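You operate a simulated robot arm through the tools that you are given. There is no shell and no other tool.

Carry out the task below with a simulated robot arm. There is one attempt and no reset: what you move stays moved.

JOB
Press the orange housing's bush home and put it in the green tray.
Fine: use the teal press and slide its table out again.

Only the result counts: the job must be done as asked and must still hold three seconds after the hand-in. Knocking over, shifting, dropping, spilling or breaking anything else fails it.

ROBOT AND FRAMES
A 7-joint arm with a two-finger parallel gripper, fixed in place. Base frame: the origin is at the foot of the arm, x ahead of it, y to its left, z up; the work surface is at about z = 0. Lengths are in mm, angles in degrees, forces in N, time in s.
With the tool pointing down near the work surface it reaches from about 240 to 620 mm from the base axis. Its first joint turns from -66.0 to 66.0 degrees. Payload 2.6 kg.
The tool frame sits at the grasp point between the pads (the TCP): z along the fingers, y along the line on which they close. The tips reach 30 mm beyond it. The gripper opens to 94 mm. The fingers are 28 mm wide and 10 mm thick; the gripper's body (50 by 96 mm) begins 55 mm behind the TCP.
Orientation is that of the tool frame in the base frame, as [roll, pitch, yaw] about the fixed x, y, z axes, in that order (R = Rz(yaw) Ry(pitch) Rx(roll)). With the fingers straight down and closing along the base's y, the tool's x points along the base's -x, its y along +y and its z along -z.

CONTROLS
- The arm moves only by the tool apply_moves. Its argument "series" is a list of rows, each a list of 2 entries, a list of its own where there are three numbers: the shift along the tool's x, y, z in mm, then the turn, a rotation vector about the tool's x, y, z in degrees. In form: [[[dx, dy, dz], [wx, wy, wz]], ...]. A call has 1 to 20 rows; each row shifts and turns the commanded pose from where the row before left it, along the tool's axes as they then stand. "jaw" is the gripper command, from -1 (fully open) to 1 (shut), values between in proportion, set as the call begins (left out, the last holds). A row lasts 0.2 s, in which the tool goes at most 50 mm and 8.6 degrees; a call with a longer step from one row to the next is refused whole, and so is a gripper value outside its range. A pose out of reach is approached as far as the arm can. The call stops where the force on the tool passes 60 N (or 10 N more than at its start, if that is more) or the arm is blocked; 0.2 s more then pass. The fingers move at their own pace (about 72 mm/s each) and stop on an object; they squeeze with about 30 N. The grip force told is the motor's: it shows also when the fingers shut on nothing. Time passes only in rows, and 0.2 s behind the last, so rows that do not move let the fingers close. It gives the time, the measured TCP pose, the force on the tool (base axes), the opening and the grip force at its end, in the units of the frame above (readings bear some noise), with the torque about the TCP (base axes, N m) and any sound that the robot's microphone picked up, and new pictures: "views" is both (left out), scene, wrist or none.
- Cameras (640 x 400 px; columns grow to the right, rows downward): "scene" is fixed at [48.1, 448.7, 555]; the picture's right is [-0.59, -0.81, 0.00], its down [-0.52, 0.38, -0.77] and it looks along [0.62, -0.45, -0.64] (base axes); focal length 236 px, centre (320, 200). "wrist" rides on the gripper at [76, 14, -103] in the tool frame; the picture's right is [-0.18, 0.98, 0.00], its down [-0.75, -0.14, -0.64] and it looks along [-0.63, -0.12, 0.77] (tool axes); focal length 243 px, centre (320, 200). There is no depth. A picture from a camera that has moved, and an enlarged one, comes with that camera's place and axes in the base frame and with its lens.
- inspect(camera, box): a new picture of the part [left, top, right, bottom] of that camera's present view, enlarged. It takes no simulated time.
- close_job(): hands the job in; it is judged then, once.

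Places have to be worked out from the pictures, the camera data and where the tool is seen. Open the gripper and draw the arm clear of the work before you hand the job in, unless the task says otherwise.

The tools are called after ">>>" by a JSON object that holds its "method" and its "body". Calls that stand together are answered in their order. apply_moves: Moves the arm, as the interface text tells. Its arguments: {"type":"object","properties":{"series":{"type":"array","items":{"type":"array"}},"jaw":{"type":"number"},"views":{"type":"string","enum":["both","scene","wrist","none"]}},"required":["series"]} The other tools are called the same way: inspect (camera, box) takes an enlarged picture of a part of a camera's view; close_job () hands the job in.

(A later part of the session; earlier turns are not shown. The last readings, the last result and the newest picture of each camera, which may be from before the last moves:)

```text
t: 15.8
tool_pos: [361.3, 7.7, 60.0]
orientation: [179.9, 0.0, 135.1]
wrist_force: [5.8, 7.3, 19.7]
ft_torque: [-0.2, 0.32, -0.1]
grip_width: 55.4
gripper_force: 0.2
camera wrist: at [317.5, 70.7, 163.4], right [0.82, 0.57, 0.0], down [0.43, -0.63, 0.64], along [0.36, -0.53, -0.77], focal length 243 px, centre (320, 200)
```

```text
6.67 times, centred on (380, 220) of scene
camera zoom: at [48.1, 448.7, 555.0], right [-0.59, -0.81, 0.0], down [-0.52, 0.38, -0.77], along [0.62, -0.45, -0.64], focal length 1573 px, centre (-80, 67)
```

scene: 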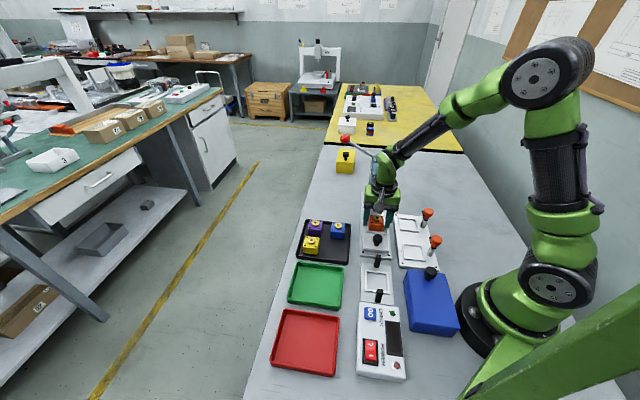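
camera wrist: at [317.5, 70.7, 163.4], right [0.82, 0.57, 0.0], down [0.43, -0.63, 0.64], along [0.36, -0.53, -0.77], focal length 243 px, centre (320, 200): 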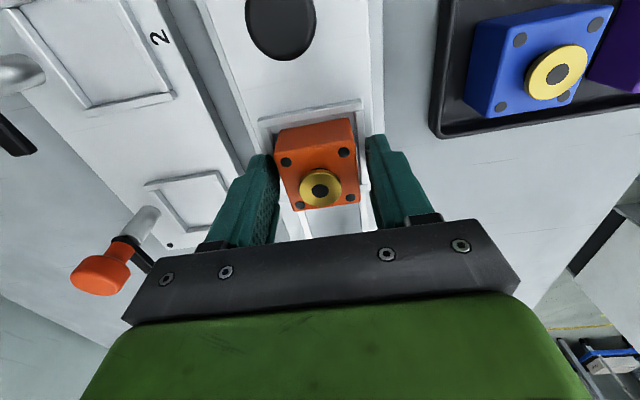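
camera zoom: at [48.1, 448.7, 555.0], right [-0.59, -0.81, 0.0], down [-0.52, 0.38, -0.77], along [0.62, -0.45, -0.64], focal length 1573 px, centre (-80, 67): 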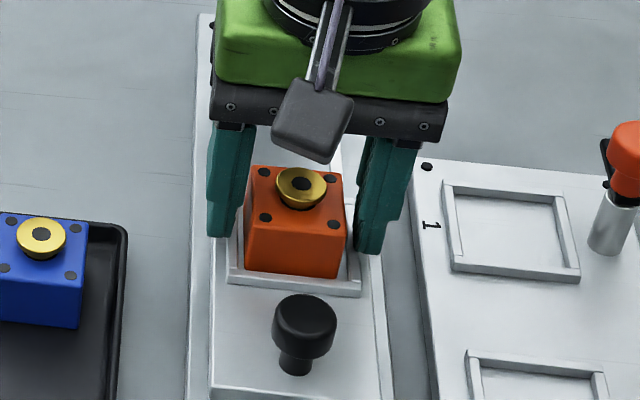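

The released housing sits in the nest; the residual 20 N is the fingertips resting on the frame's side bars. I'll raise the gripper straight up and view the seated housing.

>>> {"method": "apply_moves", "body": {"series": [[[0, 0, -3], [0, 0, 0]], [[0, 0, -10], [0, 0, 0]], [[0, 0, -20], [0, 0, 0]], [[0, 0, -30], [0, 0, 0]], [[0, 0, -20], [0, 0, 0]], [[0, 0, 0], [0, 0, 0]], [[0, 0, 0], [0, 0, 0]]]}}

>>> {"method": "inspect", "body": {"camera": "wrist", "box": [250, 30, 390, 180]}}

>>> {"method": "inspect", "body": {"camera": "scene", "box": [340, 180, 420, 260]}}

```text
t: 17.4
tool_pos: [362.3, 6.9, 139.4]
orientation: [180.0, 0.0, 135.0]
wrist_force: [-0.4, -0.3, -0.2]
ft_torque: [0.01, 0.03, 0.03]
grip_width: 60.2
gripper_force: 0.1
camera wrist: at [318.1, 69.7, 242.9], right [0.82, 0.57, 0.0], down [0.43, -0.63, 0.64], along [0.36, -0.53, -0.77], focal length 243 px, centre (320, 200)
```

scene: 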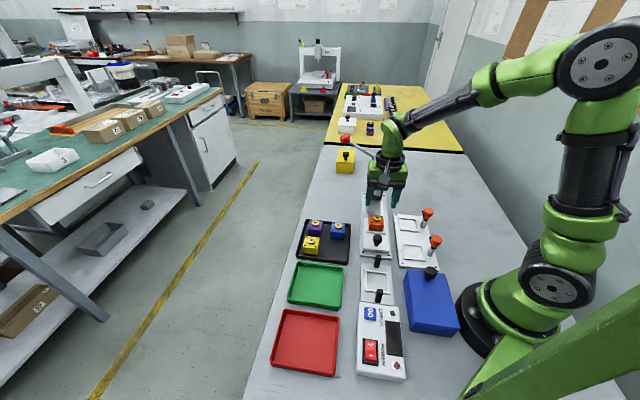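
wrist: 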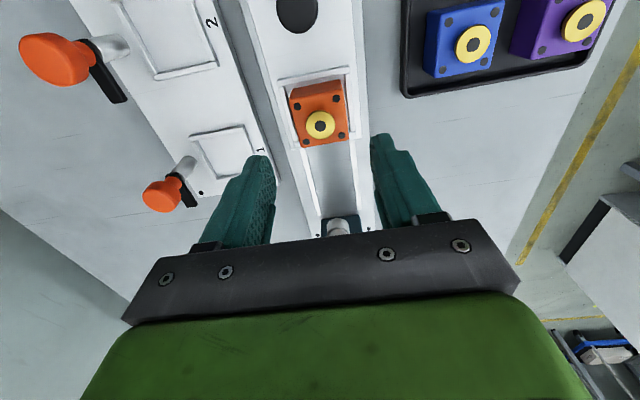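

```text
2.67 times, centred on (320, 105) of wrist
camera zoom: at [318.1, 69.7, 242.9], right [0.82, 0.57, 0.0], down [0.43, -0.63, 0.64], along [0.36, -0.53, -0.77], focal length 647 px, centre (320, 453)
```

zoom: 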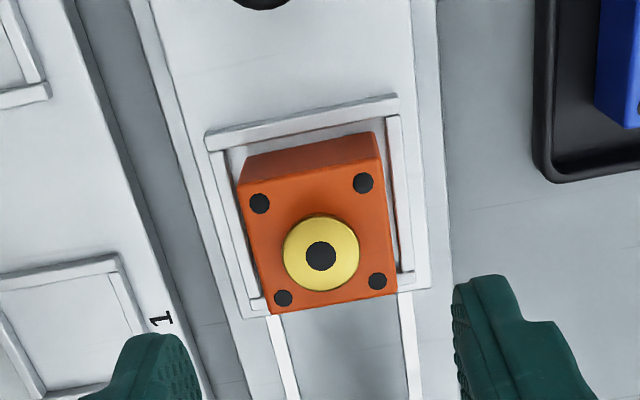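

```text
5.00 times, centred on (380, 220) of scene
camera zoom: at [48.1, 448.7, 555.0], right [-0.59, -0.81, 0.0], down [-0.52, 0.38, -0.77], along [0.62, -0.45, -0.64], focal length 1180 px, centre (20, 100)
```

zoom: 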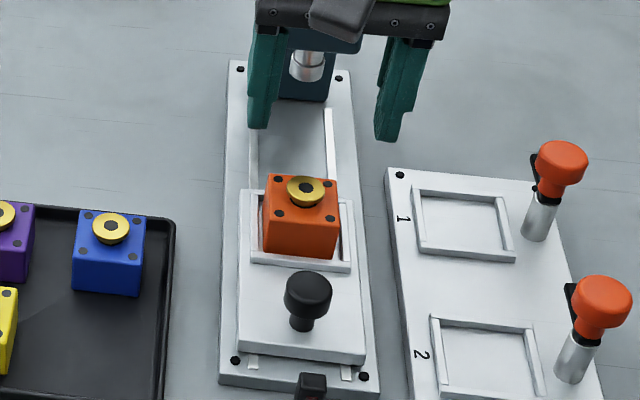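

>>> {"method": "inspect", "body": {"camera": "scene", "box": [362, 205, 402, 240]}}

>>> {"method": "inspect", "body": {"camera": "wrist", "box": [275, 60, 365, 160]}}

```text
11.43 times, centred on (382, 222) of scene
camera zoom: at [48.1, 448.7, 555.0], right [-0.59, -0.81, 0.0], down [-0.52, 0.38, -0.77], along [0.62, -0.45, -0.64], focal length 2697 px, centre (-389, -57)
```

zoom: 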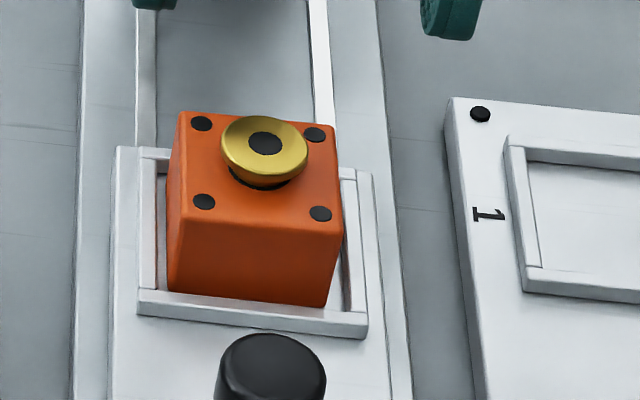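

```text
4.00 times, centred on (320, 110) of wrist
camera zoom: at [318.1, 69.7, 242.9], right [0.82, 0.57, 0.0], down [0.43, -0.63, 0.64], along [0.36, -0.53, -0.77], focal length 970 px, centre (320, 560)
```

zoom: 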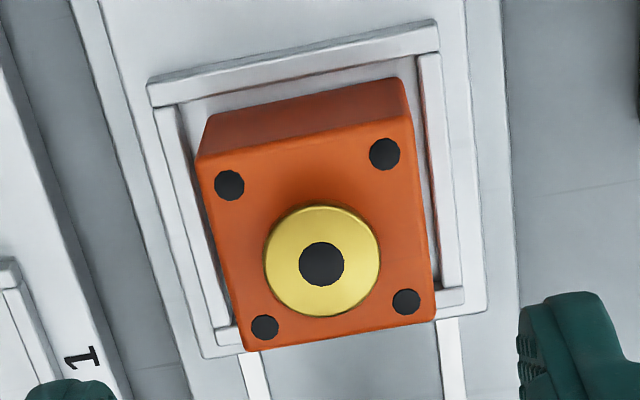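

The housing sits flat and centred in the nest (top at z ≈ 52). Next I'll move about 75 mm along the rail to above the black table knob and check alignment.

>>> {"method": "apply_moves", "body": {"series": [[[25, 0, 0], [0, 0, 0]], [[25, 0, 0], [0, 0, 0]], [[25, 0, 5], [0, 0, 0]], [[0, 0, 15], [0, 0, 0]], [[0, 0, 0], [0, 0, 0]], [[0, 0, 0], [0, 0, 0]]]}}

>>> {"method": "inspect", "body": {"camera": "wrist", "box": [240, 60, 400, 220]}}

>>> {"method": "inspect", "body": {"camera": "scene", "box": [330, 170, 430, 280]}}

```text
t: 18.8
tool_pos: [309.8, 60.5, 122.4]
orientation: [179.9, 0.0, 135.1]
wrist_force: [0.2, -0.2, -0.5]
ft_torque: [0.0, 0.01, 0.05]
grip_width: 59.7
gripper_force: 0.0
camera wrist: at [265.5, 123.5, 225.6], right [0.82, 0.57, 0.0], down [0.43, -0.63, 0.64], along [0.36, -0.53, -0.77], focal length 243 px, centre (320, 200)
```

scene: 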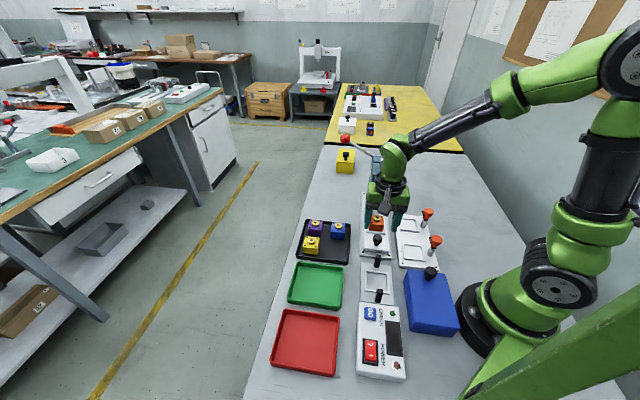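
wrist: 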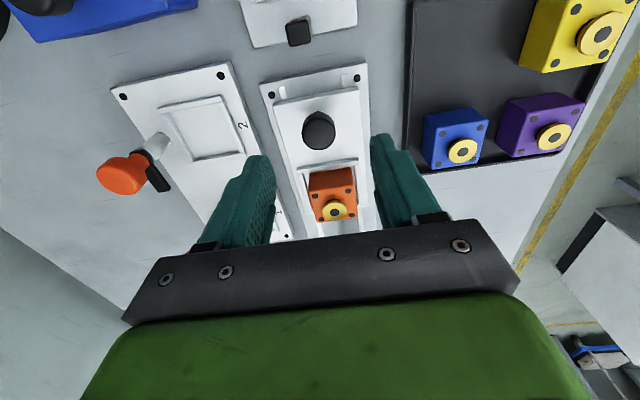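

```text
2.50 times, centred on (320, 140) of wrist
camera zoom: at [265.5, 123.5, 225.6], right [0.82, 0.57, 0.0], down [0.43, -0.63, 0.64], along [0.36, -0.53, -0.77], focal length 606 px, centre (320, 350)
```

zoom: 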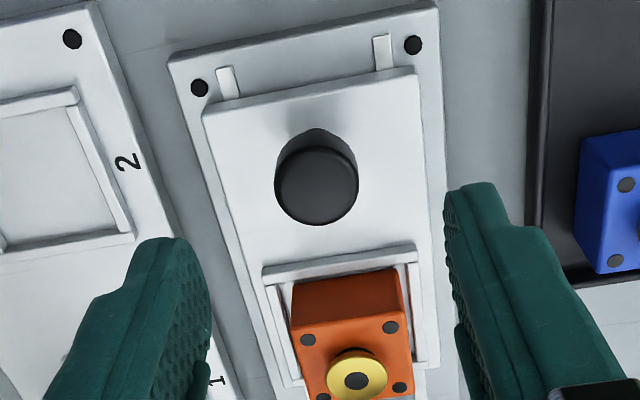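

```text
3.64 times, centred on (380, 225) of scene
camera zoom: at [48.1, 448.7, 555.0], right [-0.59, -0.81, 0.0], down [-0.52, 0.38, -0.77], along [0.62, -0.45, -0.64], focal length 858 px, centre (102, 109)
```

zoom: 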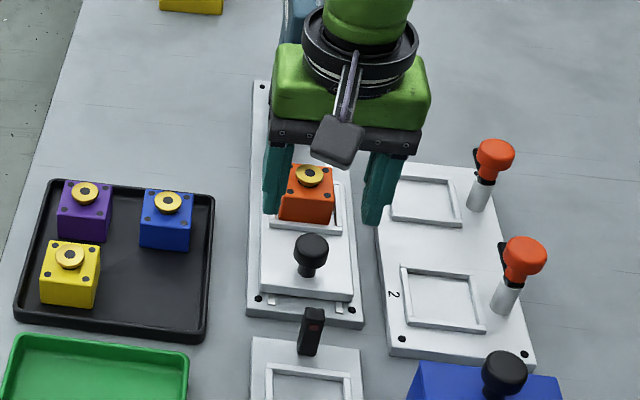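

The knob is just under the gripper, about (−1, −1) mm off. I'll descend so the pads straddle it, then close.

>>> {"method": "apply_moves", "body": {"series": [[[-1.2, -1.0, 10], [0, 0, 0]], [[0, 0, 20], [0, 0, 0]], [[0, 0, 20], [0, 0, 0]], [[0, 0, 8], [0, 0, 0]], [[0, 0, 0], [0, 0, 0]]]}}

>>> {"method": "inspect", "body": {"camera": "scene", "box": [330, 170, 430, 280]}}

```text
t: 20.0
tool_pos: [310.1, 59.7, 63.6]
orientation: [180.0, -0.1, 135.0]
wrist_force: [-0.8, 0.4, 0.4]
ft_torque: [-0.01, 0.02, -0.01]
grip_width: 60.2
gripper_force: 0.0
camera wrist: at [265.3, 123.1, 167.6], right [0.82, 0.57, 0.0], down [0.43, -0.63, 0.64], along [0.36, -0.53, -0.77], focal length 243 px, centre (320, 200)
```

scene: 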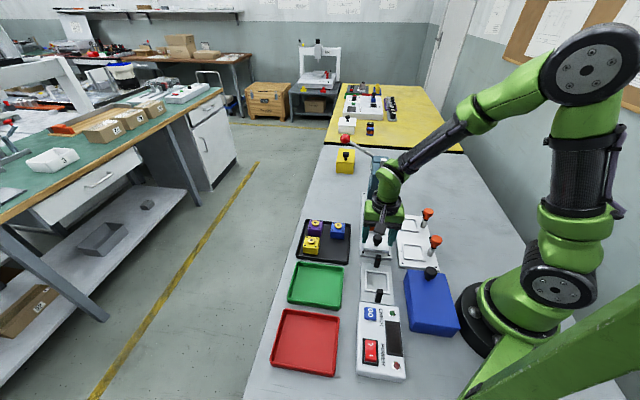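
wrist: 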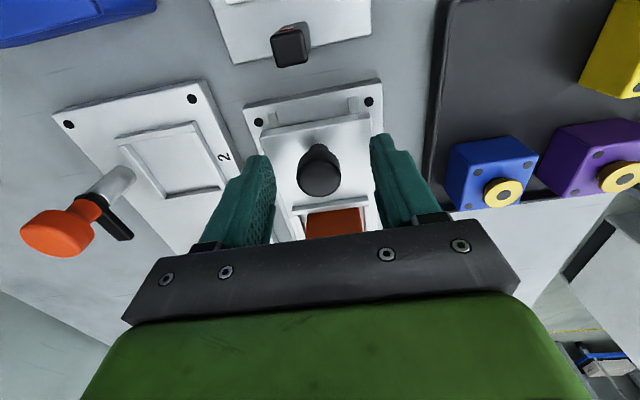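

```text
3.64 times, centred on (380, 225) of scene
camera zoom: at [48.1, 448.7, 555.0], right [-0.59, -0.81, 0.0], down [-0.52, 0.38, -0.77], along [0.62, -0.45, -0.64], focal length 858 px, centre (102, 109)
```

zoom: 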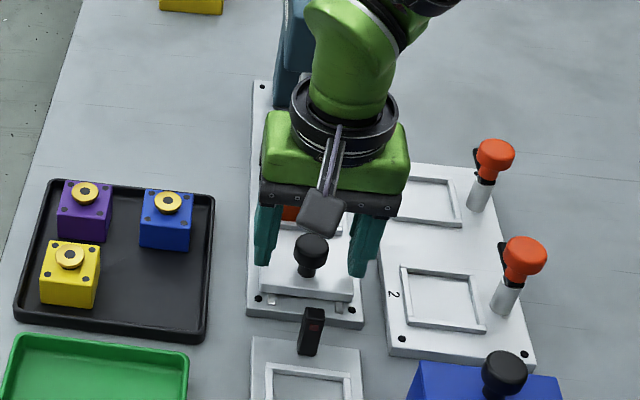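

>>> {"method": "inspect", "body": {"camera": "wrist", "box": [250, 110, 390, 240]}}

```text
3.08 times, centred on (320, 175) of wrist
camera zoom: at [265.3, 123.1, 167.6], right [0.82, 0.57, 0.0], down [0.43, -0.63, 0.64], along [0.36, -0.53, -0.77], focal length 746 px, centre (320, 277)
```

zoom: 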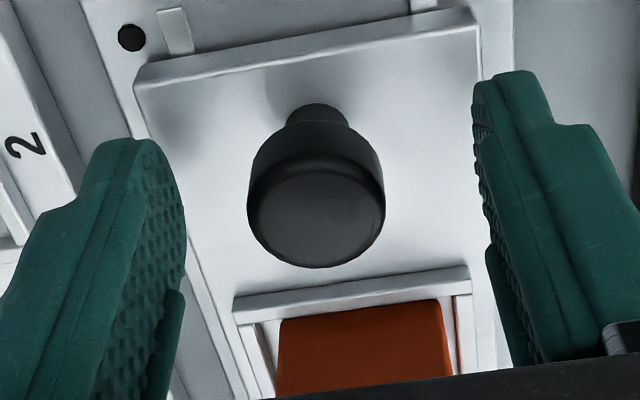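

The knob is centred between the pads (24 mm diameter). Closing on it now.

>>> {"method": "apply_moves", "body": {"series": [[[0, 0, 0], [0, 0, 0]], [[0, 0, 0], [0, 0, 0]], [[0, 0, 0], [0, 0, 0]]], "jaw": 1, "views": "none"}}

```text
t: 20.8
tool_pos: [308.5, 58.6, 65.0]
orientation: [-180.0, -0.1, 134.9]
wrist_force: [-6.6, -7.3, 3.0]
ft_torque: [-0.07, 0.05, -0.03]
grip_width: 25.2
gripper_force: 45.7
```

Gripped the knob at 25 mm. I'll push the table 12 mm inward along the rail first and check the forces.

>>> {"method": "apply_moves", "body": {"series": [[[-2, -0.5, 0], [0, 0, 0]], [[-4, 0, 0], [0, 0, 0]], [[-6, 0, 0], [0, 0, 0]], [[0, 0, 0], [0, 0, 0]]]}}

>>> {"method": "inspect", "body": {"camera": "scene", "box": [330, 160, 430, 270]}}

```text
t: 21.8
tool_pos: [317.0, 51.8, 63.7]
orientation: [180.0, -0.1, 135.1]
wrist_force: [1.2, 1.6, -3.9]
ft_torque: [0.91, 0.88, -0.02]
grip_width: 25.1
gripper_force: 45.3
camera wrist: at [273.2, 113.7, 167.5], right [0.82, 0.57, 0.0], down [0.43, -0.63, 0.64], along [0.36, -0.53, -0.77], focal length 243 px, centre (320, 200)
```

scene: 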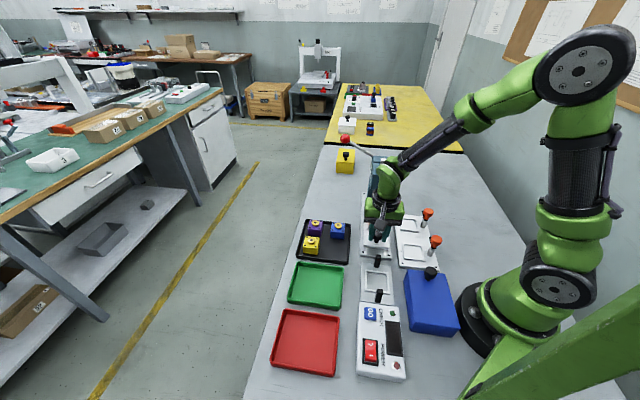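
wrist: 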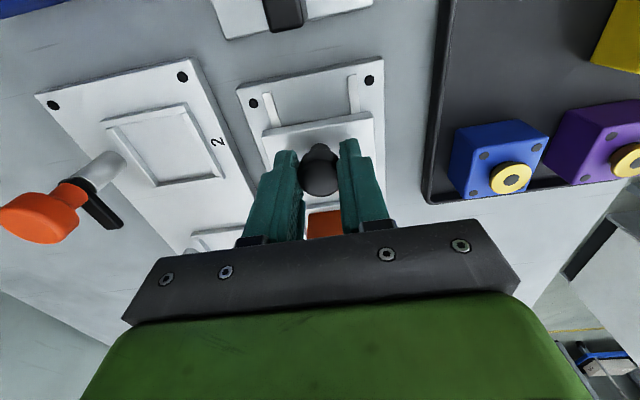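

```text
3.64 times, centred on (380, 215) of scene
camera zoom: at [48.2, 448.7, 555.0], right [-0.59, -0.81, 0.0], down [-0.52, 0.38, -0.77], along [0.62, -0.45, -0.64], focal length 858 px, centre (102, 146)
```

zoom: 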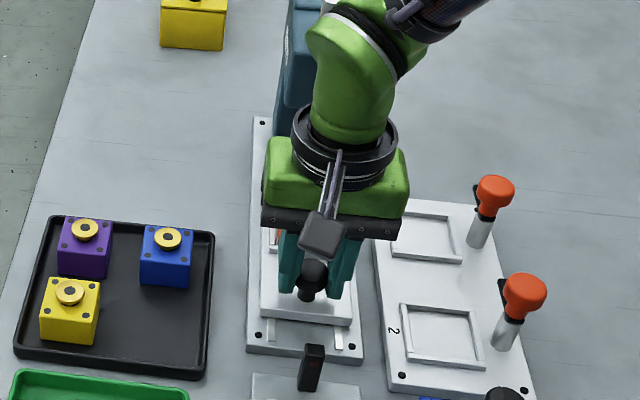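

The table slides along with the knob with little force. Continuing inward another 48 mm.

>>> {"method": "apply_moves", "body": {"series": [[[-6, 0, 0], [0, 0, 0]], [[-6, 0, 0], [0, 0, 0]], [[-6, 0, 0], [0, 0, 0]], [[-6, 0, 0], [0, 0, 0]], [[-6, 0, 0], [0, 0, 0]], [[-6, 0, 0], [0, 0, 0]], [[-6, 0, 0], [0, 0, 0]], [[-6, 0, 0], [0, 0, 0]], [[0, 0, 0], [0, 0, 0]]]}}

>>> {"method": "inspect", "body": {"camera": "scene", "box": [330, 130, 430, 260]}}

```text
t: 23.8
tool_pos: [350.6, 17.5, 64.3]
orientation: [180.0, -0.1, 135.0]
wrist_force: [11.2, 11.4, -20.6]
ft_torque: [0.08, -0.24, 0.05]
grip_width: 25.0
gripper_force: 44.9
camera wrist: at [307.2, 79.5, 167.6], right [0.82, 0.57, 0.0], down [0.43, -0.63, 0.64], along [0.36, -0.53, -0.77], focal length 243 px, centre (320, 200)
```

scene: 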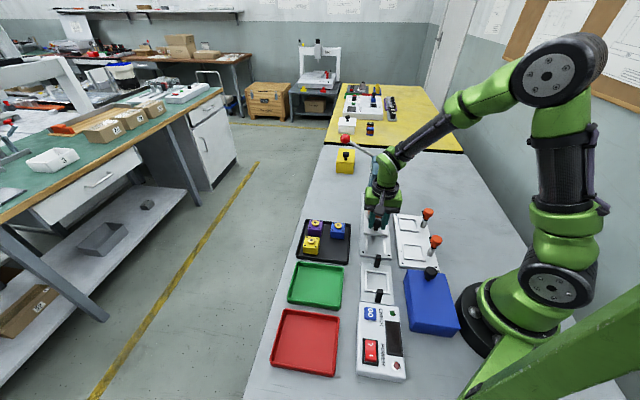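
wrist: 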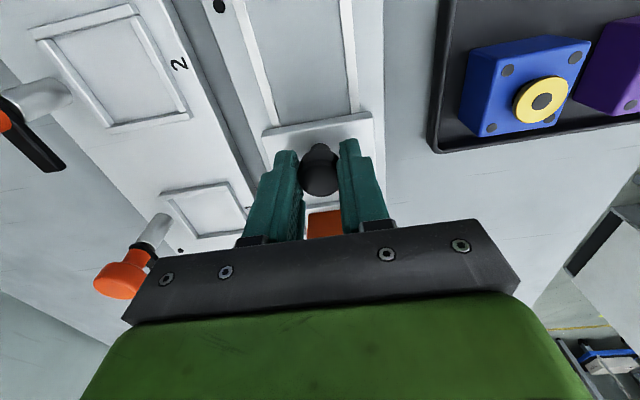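

```text
3.08 times, centred on (380, 195) of scene
camera zoom: at [48.2, 448.7, 555.0], right [-0.59, -0.81, 0.0], down [-0.52, 0.38, -0.77], along [0.62, -0.45, -0.64], focal length 726 px, centre (135, 215)
```

zoom: 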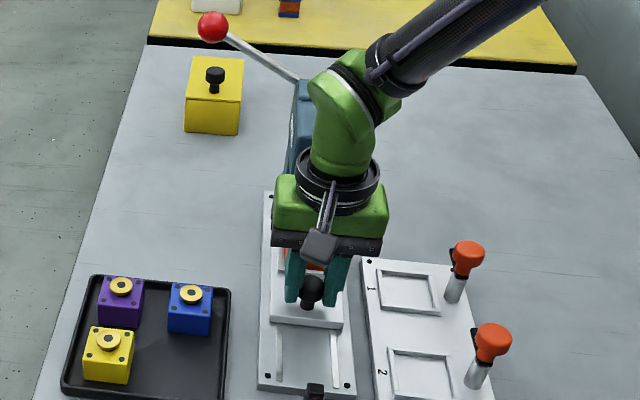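

Lateral load of ~16 N and a 20 N upward pull are building from small drift; I'll relieve those with a sub-millimetre correction and continue inward slowly.

>>> {"method": "apply_moves", "body": {"series": [[[0, 0.6, 0.7], [0, 0, 0]], [[-3, 0.05, 0], [0, 0, 0]], [[-4, 0.05, 0], [0, 0, 0]], [[-4, 0.05, 0], [0, 0, 0]], [[-4, 0.05, 0], [0, 0, 0]], [[0, 0, 0], [0, 0, 0]]]}}

>>> {"method": "inspect", "body": {"camera": "scene", "box": [330, 130, 430, 260]}}

```text
t: 25.2
tool_pos: [362.0, 5.4, 63.3]
orientation: [-179.9, 0.0, 134.7]
wrist_force: [-8.3, -8.5, 19.0]
ft_torque: [0.4, 0.69, 0.3]
grip_width: 25.0
gripper_force: 44.9
camera wrist: at [318.9, 68.8, 167.5], right [0.83, 0.56, 0.0], down [0.43, -0.63, 0.64], along [0.36, -0.53, -0.77], focal length 243 px, centre (320, 200)
```

scene: 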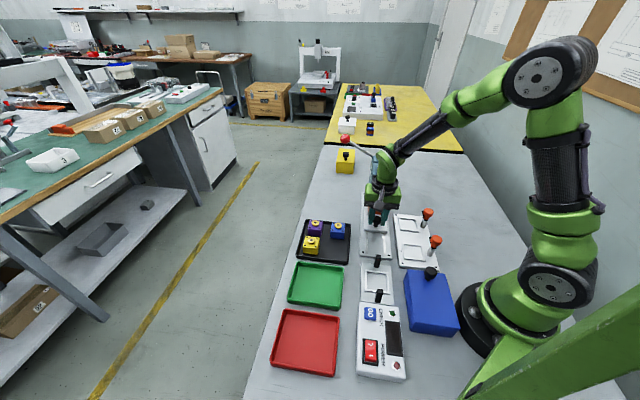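
wrist: 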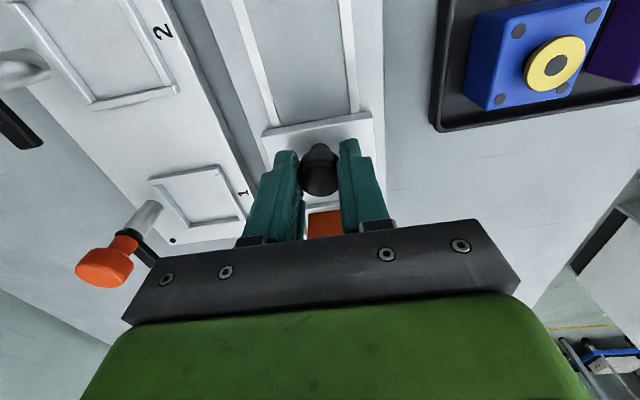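

```text
3.08 times, centred on (380, 195) of scene
camera zoom: at [48.1, 448.7, 555.0], right [-0.59, -0.81, 0.0], down [-0.52, 0.38, -0.77], along [0.62, -0.45, -0.64], focal length 726 px, centre (135, 215)
```

zoom: 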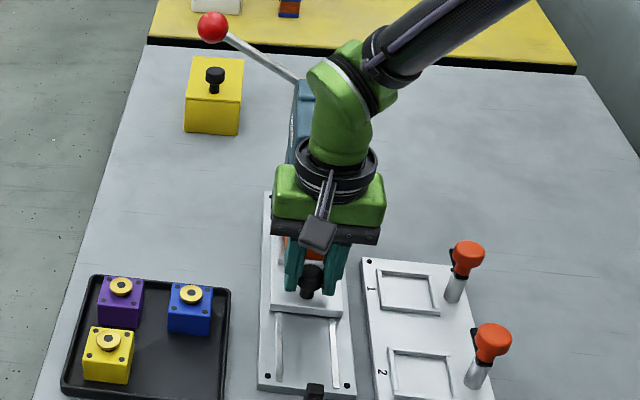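

Slight overcorrection; I'll back that off and keep pushing in 2 mm steps until a stop or click.

>>> {"method": "apply_moves", "body": {"series": [[[-2, -0.25, -0.33], [0, 0, 0]], [[-2, 0, 0], [0, 0, 0]], [[-2, 0, 0], [0, 0, 0]], [[0, 0, 0], [0, 0, 0]]], "views": "none"}}

```text
t: 26.2
tool_pos: [365.9, 1.6, 64.5]
orientation: [-180.0, 0.2, 134.9]
wrist_force: [-16.5, -16.3, 34.2]
ft_torque: [0.04, 0.73, -0.03]
grip_width: 25.2
gripper_force: 44.9
```

>>> {"method": "apply_moves", "body": {"series": [[[0, -0.5, -0.6], [0, 0, 0]], [[-2, 0, 0], [0, 0, 0]], [[-2, 0, 0], [0, 0, 0]], [[0, 0, 0], [0, 0, 0]]], "views": "none"}}

```text
t: 27.2
tool_pos: [368.7, -1.1, 64.2]
orientation: [180.0, 0.0, 135.0]
wrist_force: [-9.8, -10.3, 11.1]
ft_torque: [-0.82, -0.6, 0.05]
grip_width: 25.1
gripper_force: 44.9
```

The table still moves freely (~85 mm so far). I'll continue with small corrections and look.

>>> {"method": "apply_moves", "body": {"series": [[[-2, -0.4, -0.2], [0, 0, 0]], [[-2, 0, 0], [0, 0, 0]], [[-1, 0, 0], [0, 0, 0]], [[0, 0, 0], [0, 0, 0]]]}}

>>> {"method": "inspect", "body": {"camera": "scene", "box": [340, 130, 420, 250]}}

>>> {"method": "inspect", "body": {"camera": "wrist", "box": [220, 80, 420, 240]}}

```text
t: 28.2
tool_pos: [371.1, -3.7, 64.9]
orientation: [-179.9, -0.3, 135.1]
wrist_force: [2.2, 2.0, -29.4]
ft_torque: [-0.47, -0.67, 0.03]
grip_width: 25.0
gripper_force: 45.1
camera wrist: at [327.8, 59.5, 167.7], right [0.82, 0.57, 0.0], down [0.44, -0.63, 0.64], along [0.36, -0.53, -0.77], focal length 243 px, centre (320, 200)
```

scene: 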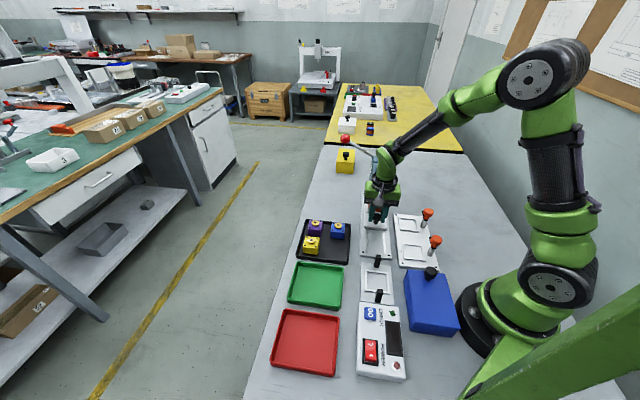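
wrist: 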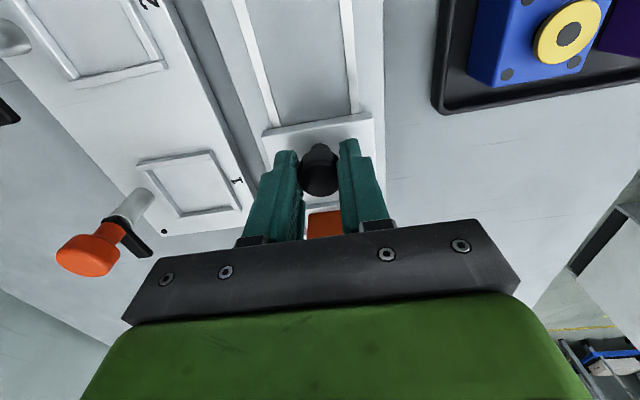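

```text
3.33 times, centred on (380, 190) of scene
camera zoom: at [48.3, 448.7, 555.0], right [-0.59, -0.81, 0.0], down [-0.52, 0.38, -0.77], along [0.62, -0.45, -0.64], focal length 787 px, centre (120, 233)
```

zoom: 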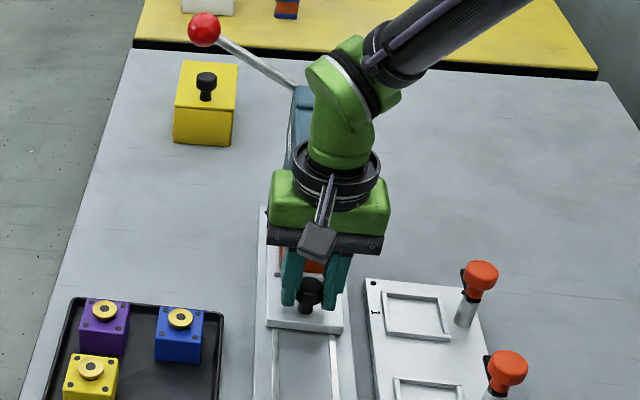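

```text
2.50 times, centred on (320, 160) of wrist
camera zoom: at [327.8, 59.5, 167.7], right [0.82, 0.57, 0.0], down [0.44, -0.63, 0.64], along [0.36, -0.53, -0.77], focal length 606 px, centre (320, 300)
```

zoom: 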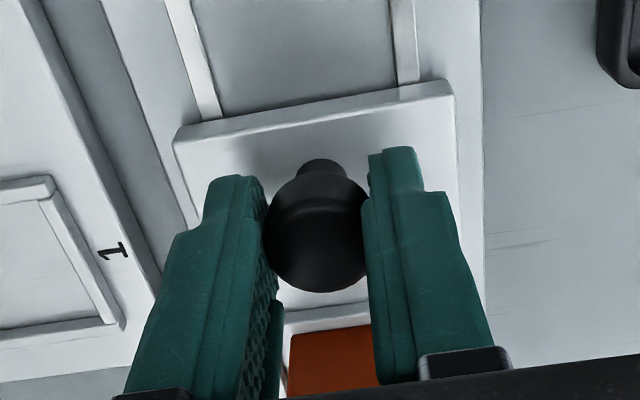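

Still no stop at ~89 mm of travel; I'll relax the vertical load and go on in small steps.

>>> {"method": "apply_moves", "body": {"series": [[[-1.5, 0, 0.35], [0, 0, 0]], [[-1.5, 0, 0], [0, 0, 0]], [[-1.5, 0, 0], [0, 0, 0]], [[0, 0, 0], [0, 0, 0]]], "views": "none"}}

```text
t: 29.2
tool_pos: [374.7, -7.6, 63.5]
orientation: [179.9, 0.0, 135.2]
wrist_force: [6.3, 7.1, -24.4]
ft_torque: [0.82, 0.72, -0.04]
grip_width: 24.9
gripper_force: 45.2
```

By my estimate the ram axis is about 95 mm from the start, so the table should be nearly home. Nudging further in 1 mm steps.

>>> {"method": "apply_moves", "body": {"series": [[[-1, -0.2, 0.3], [0, 0, 0]], [[-1, 0, 0], [0, 0, 0]], [[-1, 0, 0], [0, 0, 0]], [[0, 0, 0], [0, 0, 0]]], "views": "none"}}

```text
t: 30.2
tool_pos: [377.1, -9.8, 63.4]
orientation: [-180.0, 0.1, 135.2]
wrist_force: [13.7, 12.5, -38.0]
ft_torque: [0.0, -0.3, -0.03]
grip_width: 25.0
gripper_force: 44.9
```

>>> {"method": "apply_moves", "body": {"series": [[[0, 0.4, 0.6], [0, 0, 0]], [[-1, 0, 0], [0, 0, 0]], [[-1, 0, 0], [0, 0, 0]], [[0, 0, 0], [0, 0, 0]]], "views": "both"}}

>>> {"method": "inspect", "body": {"camera": "scene", "box": [340, 130, 420, 250]}}

```text
t: 31.2
tool_pos: [378.8, -12.1, 64.8]
orientation: [180.0, 0.0, 135.1]
wrist_force: [7.1, 13.2, -20.8]
ft_torque: [-0.24, -0.47, 0.22]
grip_width: 25.1
gripper_force: 45.4
camera wrist: at [335.3, 51.6, 167.7], right [0.82, 0.57, 0.0], down [0.43, -0.63, 0.64], along [0.36, -0.53, -0.77], focal length 243 px, centre (320, 200)
```

scene: 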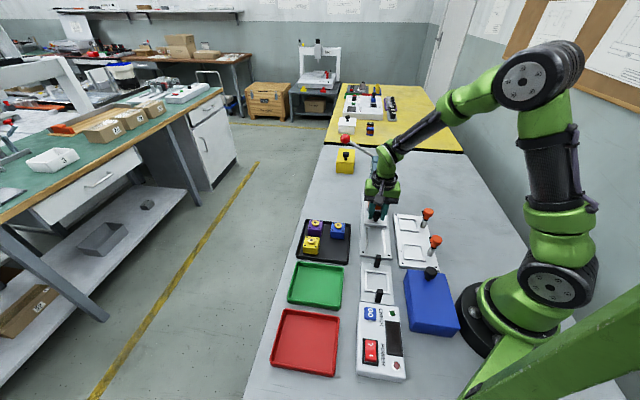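
wrist: 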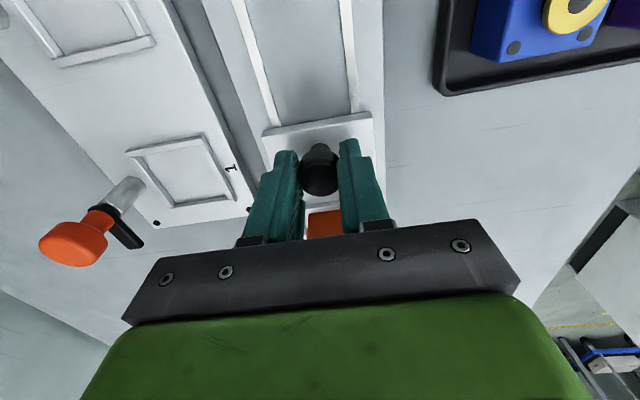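

```text
3.33 times, centred on (380, 190) of scene
camera zoom: at [48.2, 448.7, 555.0], right [-0.59, -0.81, 0.0], down [-0.52, 0.38, -0.77], along [0.62, -0.45, -0.64], focal length 787 px, centre (120, 233)
```

zoom: 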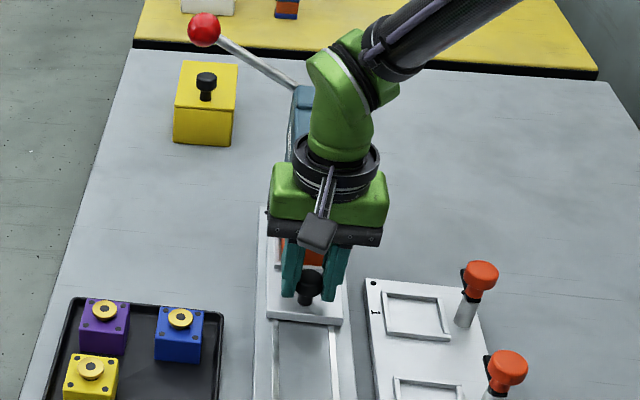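

>>> {"method": "apply_moves", "body": {"series": [[[-1, 0.2, 0.3], [0, 0, 0]], [[-1, 0, 0], [0, 0, 0]], [[0, 0, 0], [0, 0, 0]]], "views": "none"}}

```text
t: 32.0
tool_pos: [379.1, -10.8, 65.3]
orientation: [-179.9, -0.1, 135.1]
wrist_force: [-5.9, 19.9, -0.9]
ft_torque: [-0.19, -0.27, 0.04]
grip_width: 25.0
gripper_force: 45.1
```

Resistance along the rail is now rising (~18 N) while the position stays put: the end stop is reached. One more small push to confirm.

>>> {"method": "apply_moves", "body": {"series": [[[-1.5, -0.2, 0], [0, 0, 0]], [[0, 0, 0], [0, 0, 0]]], "views": "both"}}

>>> {"method": "inspect", "body": {"camera": "wrist", "box": [220, 80, 420, 240]}}

```text
t: 32.6
tool_pos: [380.0, -11.8, 63.9]
orientation: [-179.9, -0.4, 134.9]
wrist_force: [-23.4, 22.7, 20.7]
ft_torque: [0.34, 0.3, 0.0]
grip_width: 25.0
gripper_force: 45.0
camera wrist: at [336.6, 50.7, 168.2], right [0.83, 0.56, 0.0], down [0.44, -0.64, 0.64], along [0.36, -0.53, -0.77], focal length 243 px, centre (320, 200)
```

scene: 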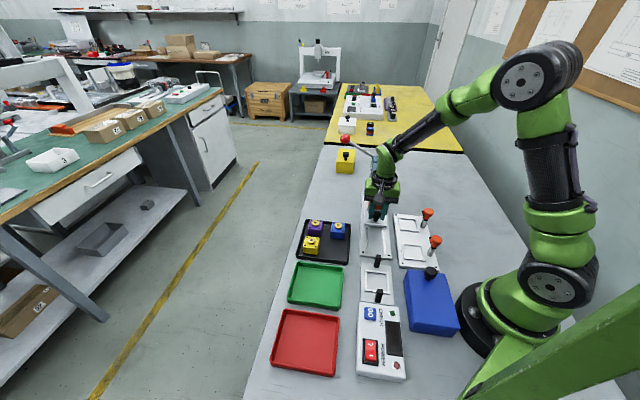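
wrist: 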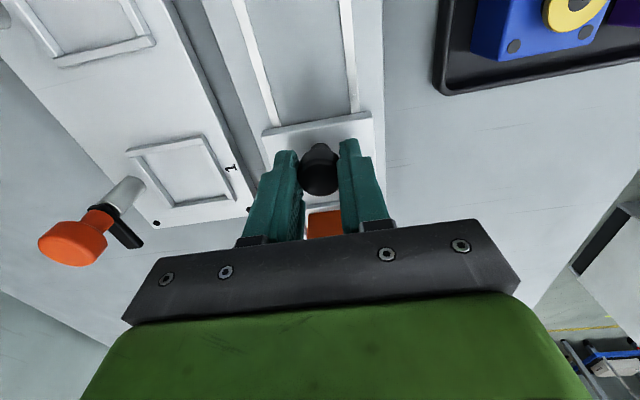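

```text
2.50 times, centred on (320, 160) of wrist
camera zoom: at [336.6, 50.7, 168.2], right [0.83, 0.56, 0.0], down [0.44, -0.64, 0.64], along [0.36, -0.53, -0.77], focal length 606 px, centre (320, 300)
```

zoom: 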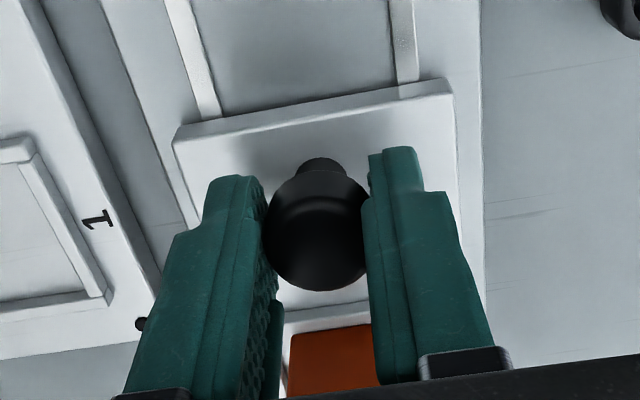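

The stop is solid (33 N along the rail). I'll unload the push, open, and raise clear so I can look at the housing under the ram and at the lever.

>>> {"method": "apply_moves", "body": {"series": [[[2.5, 0, -0.3], [0, 0, 0]], [[0, 0, 0], [0, 0, 0]]], "views": "none"}}

>>> {"method": "apply_moves", "body": {"series": [[[0, 0, 0], [0, 0, 0]], [[0, 0, 0], [0, 0, 0]], [[0, 0, 0], [0, 0, 0]]], "jaw": -0.28, "views": "none"}}

>>> {"method": "apply_moves", "body": {"series": [[[0, 0, -15], [0, 0, 0]], [[0, 0, -30], [0, 0, 0]], [[20, 0, -30], [0, 0, 0]], [[40, 0, -30], [0, 0, 0]], [[40, 0, -30], [0, 0, 0]], [[0, 0, 0], [0, 0, 0]]]}}

>>> {"method": "inspect", "body": {"camera": "wrist", "box": [220, 40, 420, 240]}}

>>> {"method": "inspect", "body": {"camera": "scene", "box": [330, 120, 430, 250]}}

```text
t: 33.2
tool_pos: [379.6, -11.8, 65.2]
orientation: [179.9, -0.1, 135.0]
wrist_force: [-5.2, 16.8, 7.2]
ft_torque: [1.07, 0.93, -0.08]
grip_width: 25.1
gripper_force: 45.1
```

```text
t: 34.0
tool_pos: [379.3, -13.2, 64.7]
orientation: [179.9, 0.0, 135.1]
wrist_force: [-0.7, -0.5, 0.2]
ft_torque: [0.07, -0.04, 0.01]
grip_width: 60.2
gripper_force: 0.0
```

```text
t: 35.4
tool_pos: [307.0, 54.7, 200.3]
orientation: [-180.0, 0.0, 135.1]
wrist_force: [-0.7, -0.4, -0.3]
ft_torque: [-0.04, 0.0, -0.02]
grip_width: 60.0
gripper_force: 0.1
camera wrist: at [263.1, 118.0, 302.8], right [0.82, 0.57, 0.0], down [0.43, -0.63, 0.64], along [0.36, -0.53, -0.77], focal length 243 px, centre (320, 200)
```

scene: 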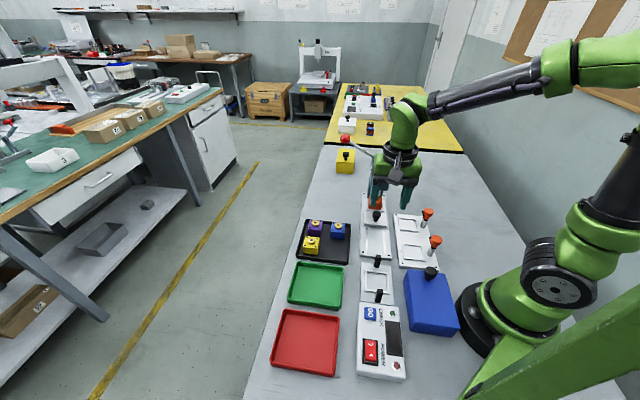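
wrist: 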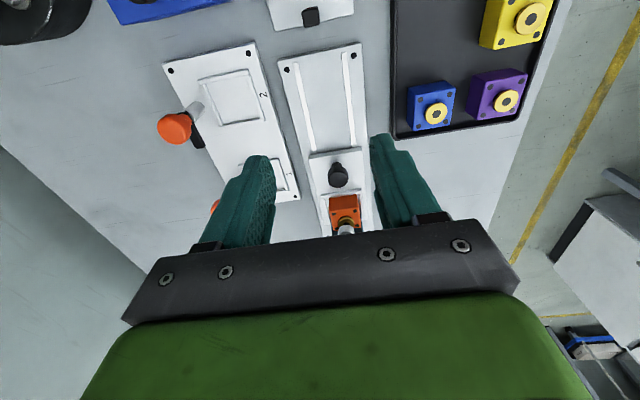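

```text
2.00 times, centred on (320, 140) of wrist
camera zoom: at [263.1, 118.0, 302.8], right [0.82, 0.57, 0.0], down [0.43, -0.63, 0.64], along [0.36, -0.53, -0.77], focal length 485 px, centre (320, 320)
```

zoom: 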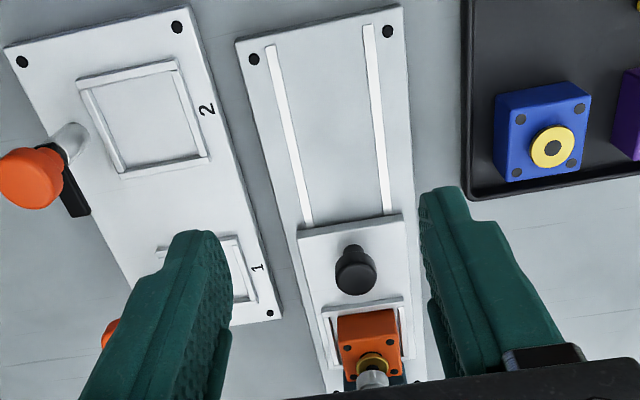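

```text
3.08 times, centred on (380, 185) of scene
camera zoom: at [48.1, 448.7, 555.0], right [-0.59, -0.81, 0.0], down [-0.52, 0.38, -0.77], along [0.62, -0.45, -0.64], focal length 726 px, centre (135, 246)
```

zoom: 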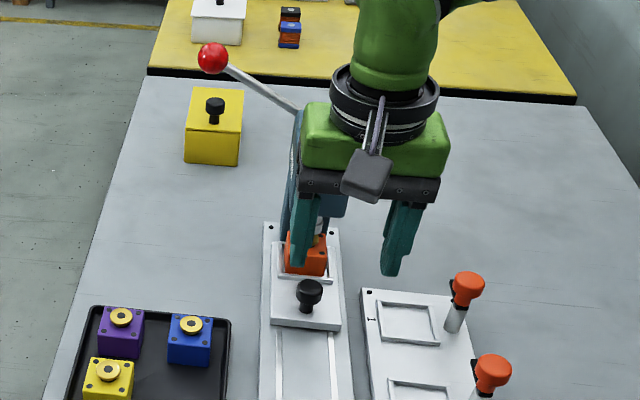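

The table is home with the housing under the ram. Now I need to understand the lever, so I'll move the arm aside to get an unobstructed scene view of the press.

>>> {"method": "apply_moves", "body": {"series": [[[20, 30, -30], [0, 0, 0]], [[20, 30, -30], [0, 0, 0]], [[20, 30, -20], [0, 0, 0]], [[0, 0, 0], [0, 0, 0]]], "jaw": -1}}

>>> {"method": "inspect", "body": {"camera": "scene", "box": [330, 120, 420, 230]}}

>>> {"method": "inspect", "body": {"camera": "wrist", "box": [220, 40, 420, 240]}}

```text
t: 36.4
tool_pos: [327.1, 162.4, 277.7]
orientation: [-180.0, 0.0, 135.0]
wrist_force: [0.5, -0.1, -0.1]
ft_torque: [-0.01, 0.01, 0.03]
grip_width: 93.8
gripper_force: 0.0
camera wrist: at [283.5, 225.6, 381.3], right [0.82, 0.57, 0.0], down [0.43, -0.63, 0.64], along [0.36, -0.53, -0.77], focal length 243 px, centre (320, 200)
```

scene: 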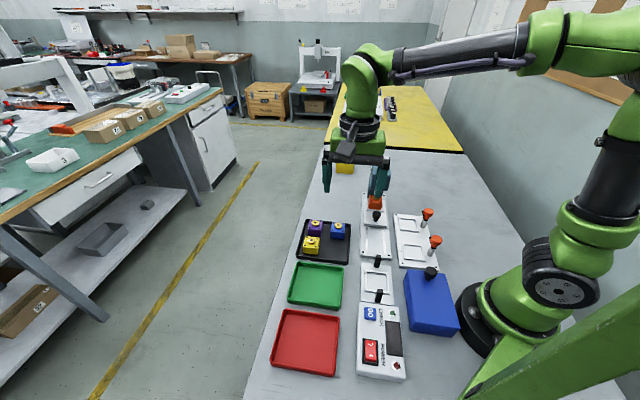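
wrist: 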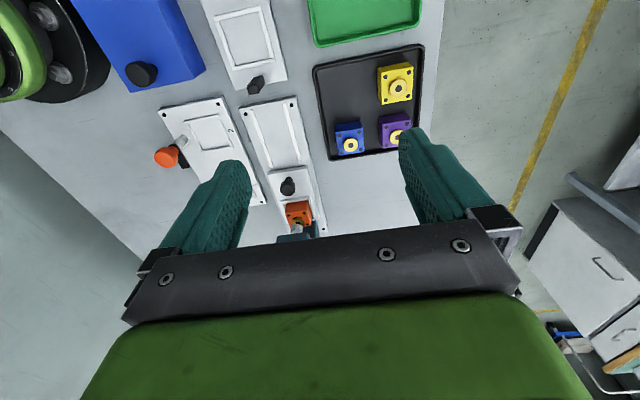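

```text
3.64 times, centred on (375, 175) of scene
camera zoom: at [48.1, 448.7, 555.0], right [-0.59, -0.81, 0.0], down [-0.52, 0.38, -0.77], along [0.62, -0.45, -0.64], focal length 858 px, centre (120, 291)
```

zoom: 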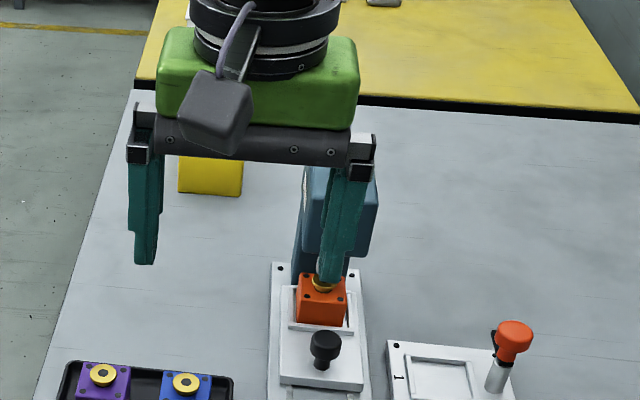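

```text
2.00 times, centred on (320, 140) of wrist
camera zoom: at [283.5, 225.6, 381.3], right [0.82, 0.57, 0.0], down [0.43, -0.63, 0.64], along [0.36, -0.53, -0.77], focal length 485 px, centre (320, 320)
```

zoom: 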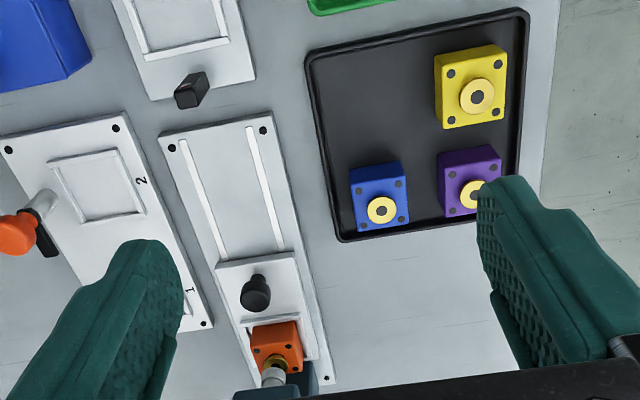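

The lever triangulates to a pivot at the back of the press near (501, −155, 133) with its ball near (593, −51, 207), swinging in a vertical plane along the direction (0.7, 0.7). I'll raise, rotate the gripper 90° so the jaws close across that plane, and fly above the ball.

>>> {"method": "apply_moves", "body": {"series": [[[0, 0, -10], [0, 0, -7.5]], [[0, 0, -10], [0, 0, -7.5]], [[0, 0, -10], [0, 0, -7.5]], [[0, 0, -10], [0, 0, -7.5]], [[0, 0, -10], [0, 0, -7.5]], [[0, 0, -10], [0, 0, -7.5]], [[0, 0, 0], [0, 0, -7.5]], [[0, 0, 0], [0, 0, -7.5]], [[0, 0, 0], [0, 0, -7.5]], [[0, 0, 0], [0, 0, -7.5]], [[0, 0, 0], [0, 0, -7.5]], [[0, 0, 0], [0, 0, -7.5]], [[0, 0, 0], [0, 0, 0]]]}}

```text
t: 39.2
tool_pos: [330.3, 164.6, 337.6]
orientation: [180.0, 0.0, -134.9]
wrist_force: [0.1, 0.6, 0.5]
ft_torque: [-0.04, 0.05, -0.02]
grip_width: 94.0
gripper_force: 0.0
camera wrist: at [266.2, 119.9, 441.5], right [-0.57, 0.82, 0.0], down [0.63, 0.43, 0.64], along [0.53, 0.36, -0.77], focal length 243 px, centre (320, 200)
```

scene: 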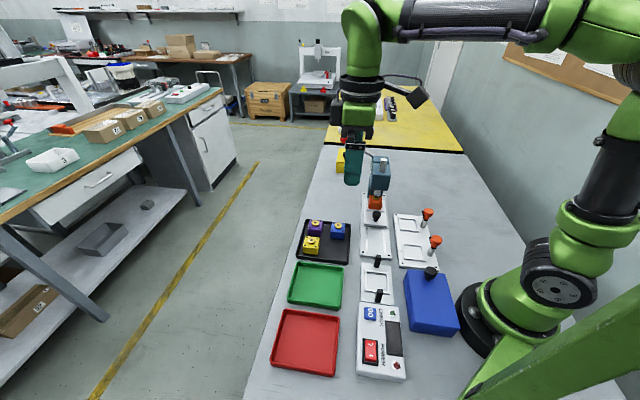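
wrist: 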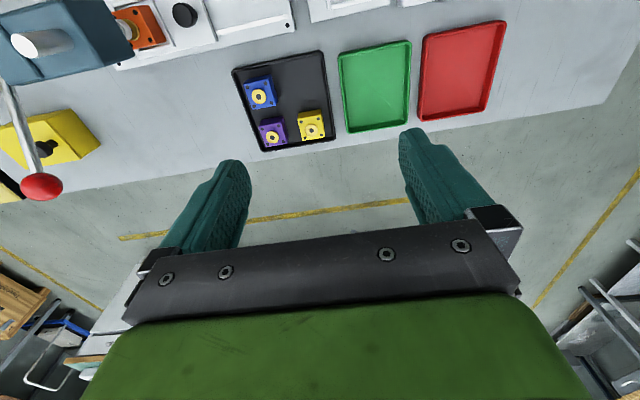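

The jaws are now oriented across the lever's swing plane, and the new view puts the ball at about (592, −51, 209). Moving across at safe height to above it.

>>> {"method": "apply_moves", "body": {"series": [[[-4, -42, 0], [0, 0, 0]], [[-4, -42, 0], [0, 0, 0]], [[-4, -42, 0], [0, 0, 0]], [[-4, -42, 0], [0, 0, 0]], [[-4, -42, 0], [0, 0, 0]], [[0, 0, 0], [0, 0, 0]]]}}

>>> {"method": "inspect", "body": {"camera": "wrist", "box": [60, 0, 380, 240]}}

>>> {"method": "inspect", "body": {"camera": "scene", "box": [330, 110, 430, 230]}}

```text
t: 40.6
tool_pos: [494.4, 31.9, 336.8]
orientation: [-180.0, 0.0, -134.9]
wrist_force: [-0.3, -0.9, 0.8]
ft_torque: [0.0, 0.02, 0.01]
grip_width: 94.1
gripper_force: 0.0
camera wrist: at [431.2, -13.8, 440.8], right [-0.57, 0.82, 0.0], down [0.63, 0.43, 0.64], along [0.53, 0.36, -0.77], focal length 243 px, centre (320, 200)
```

scene: 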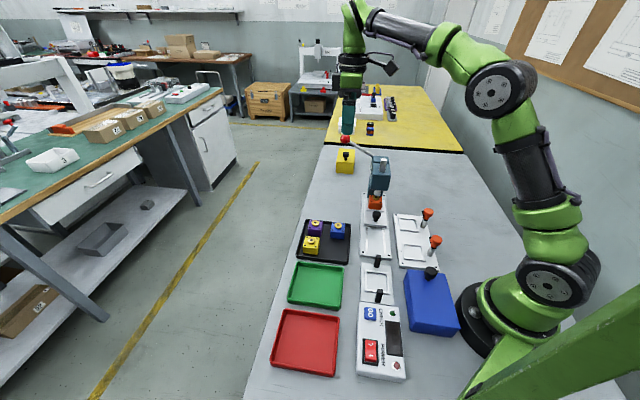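
wrist: 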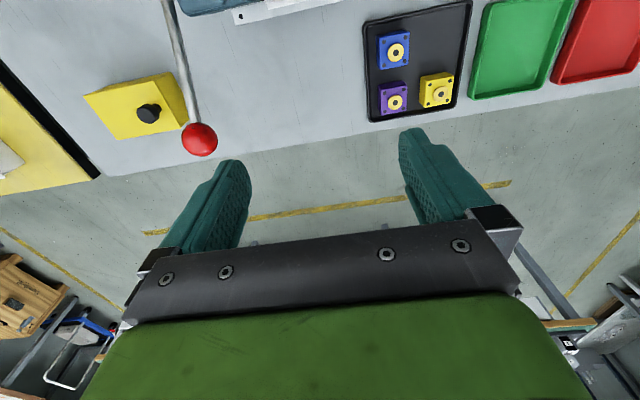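

```text
1.67 times, centred on (220, 120) of wrist
camera zoom: at [431.2, -13.8, 440.8], right [-0.57, 0.82, 0.0], down [0.63, 0.43, 0.64], along [0.53, 0.36, -0.77], focal length 404 px, centre (487, 333)
```

zoom: 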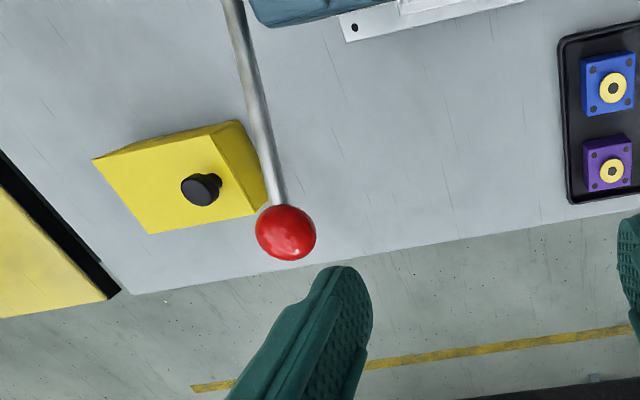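

```text
3.33 times, centred on (380, 170) of scene
camera zoom: at [48.2, 448.7, 555.0], right [-0.59, -0.81, 0.0], down [-0.52, 0.38, -0.77], along [0.62, -0.45, -0.64], focal length 787 px, centre (120, 300)
```

zoom: 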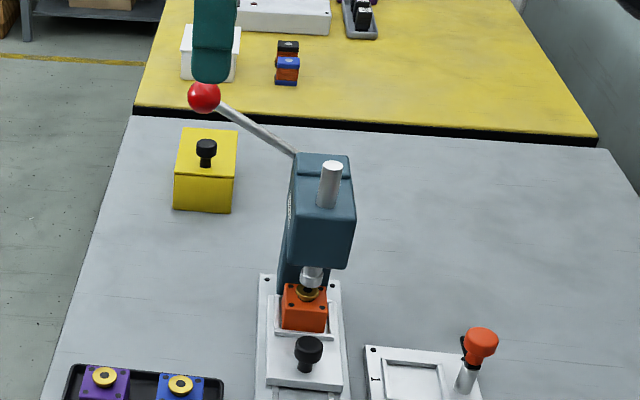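

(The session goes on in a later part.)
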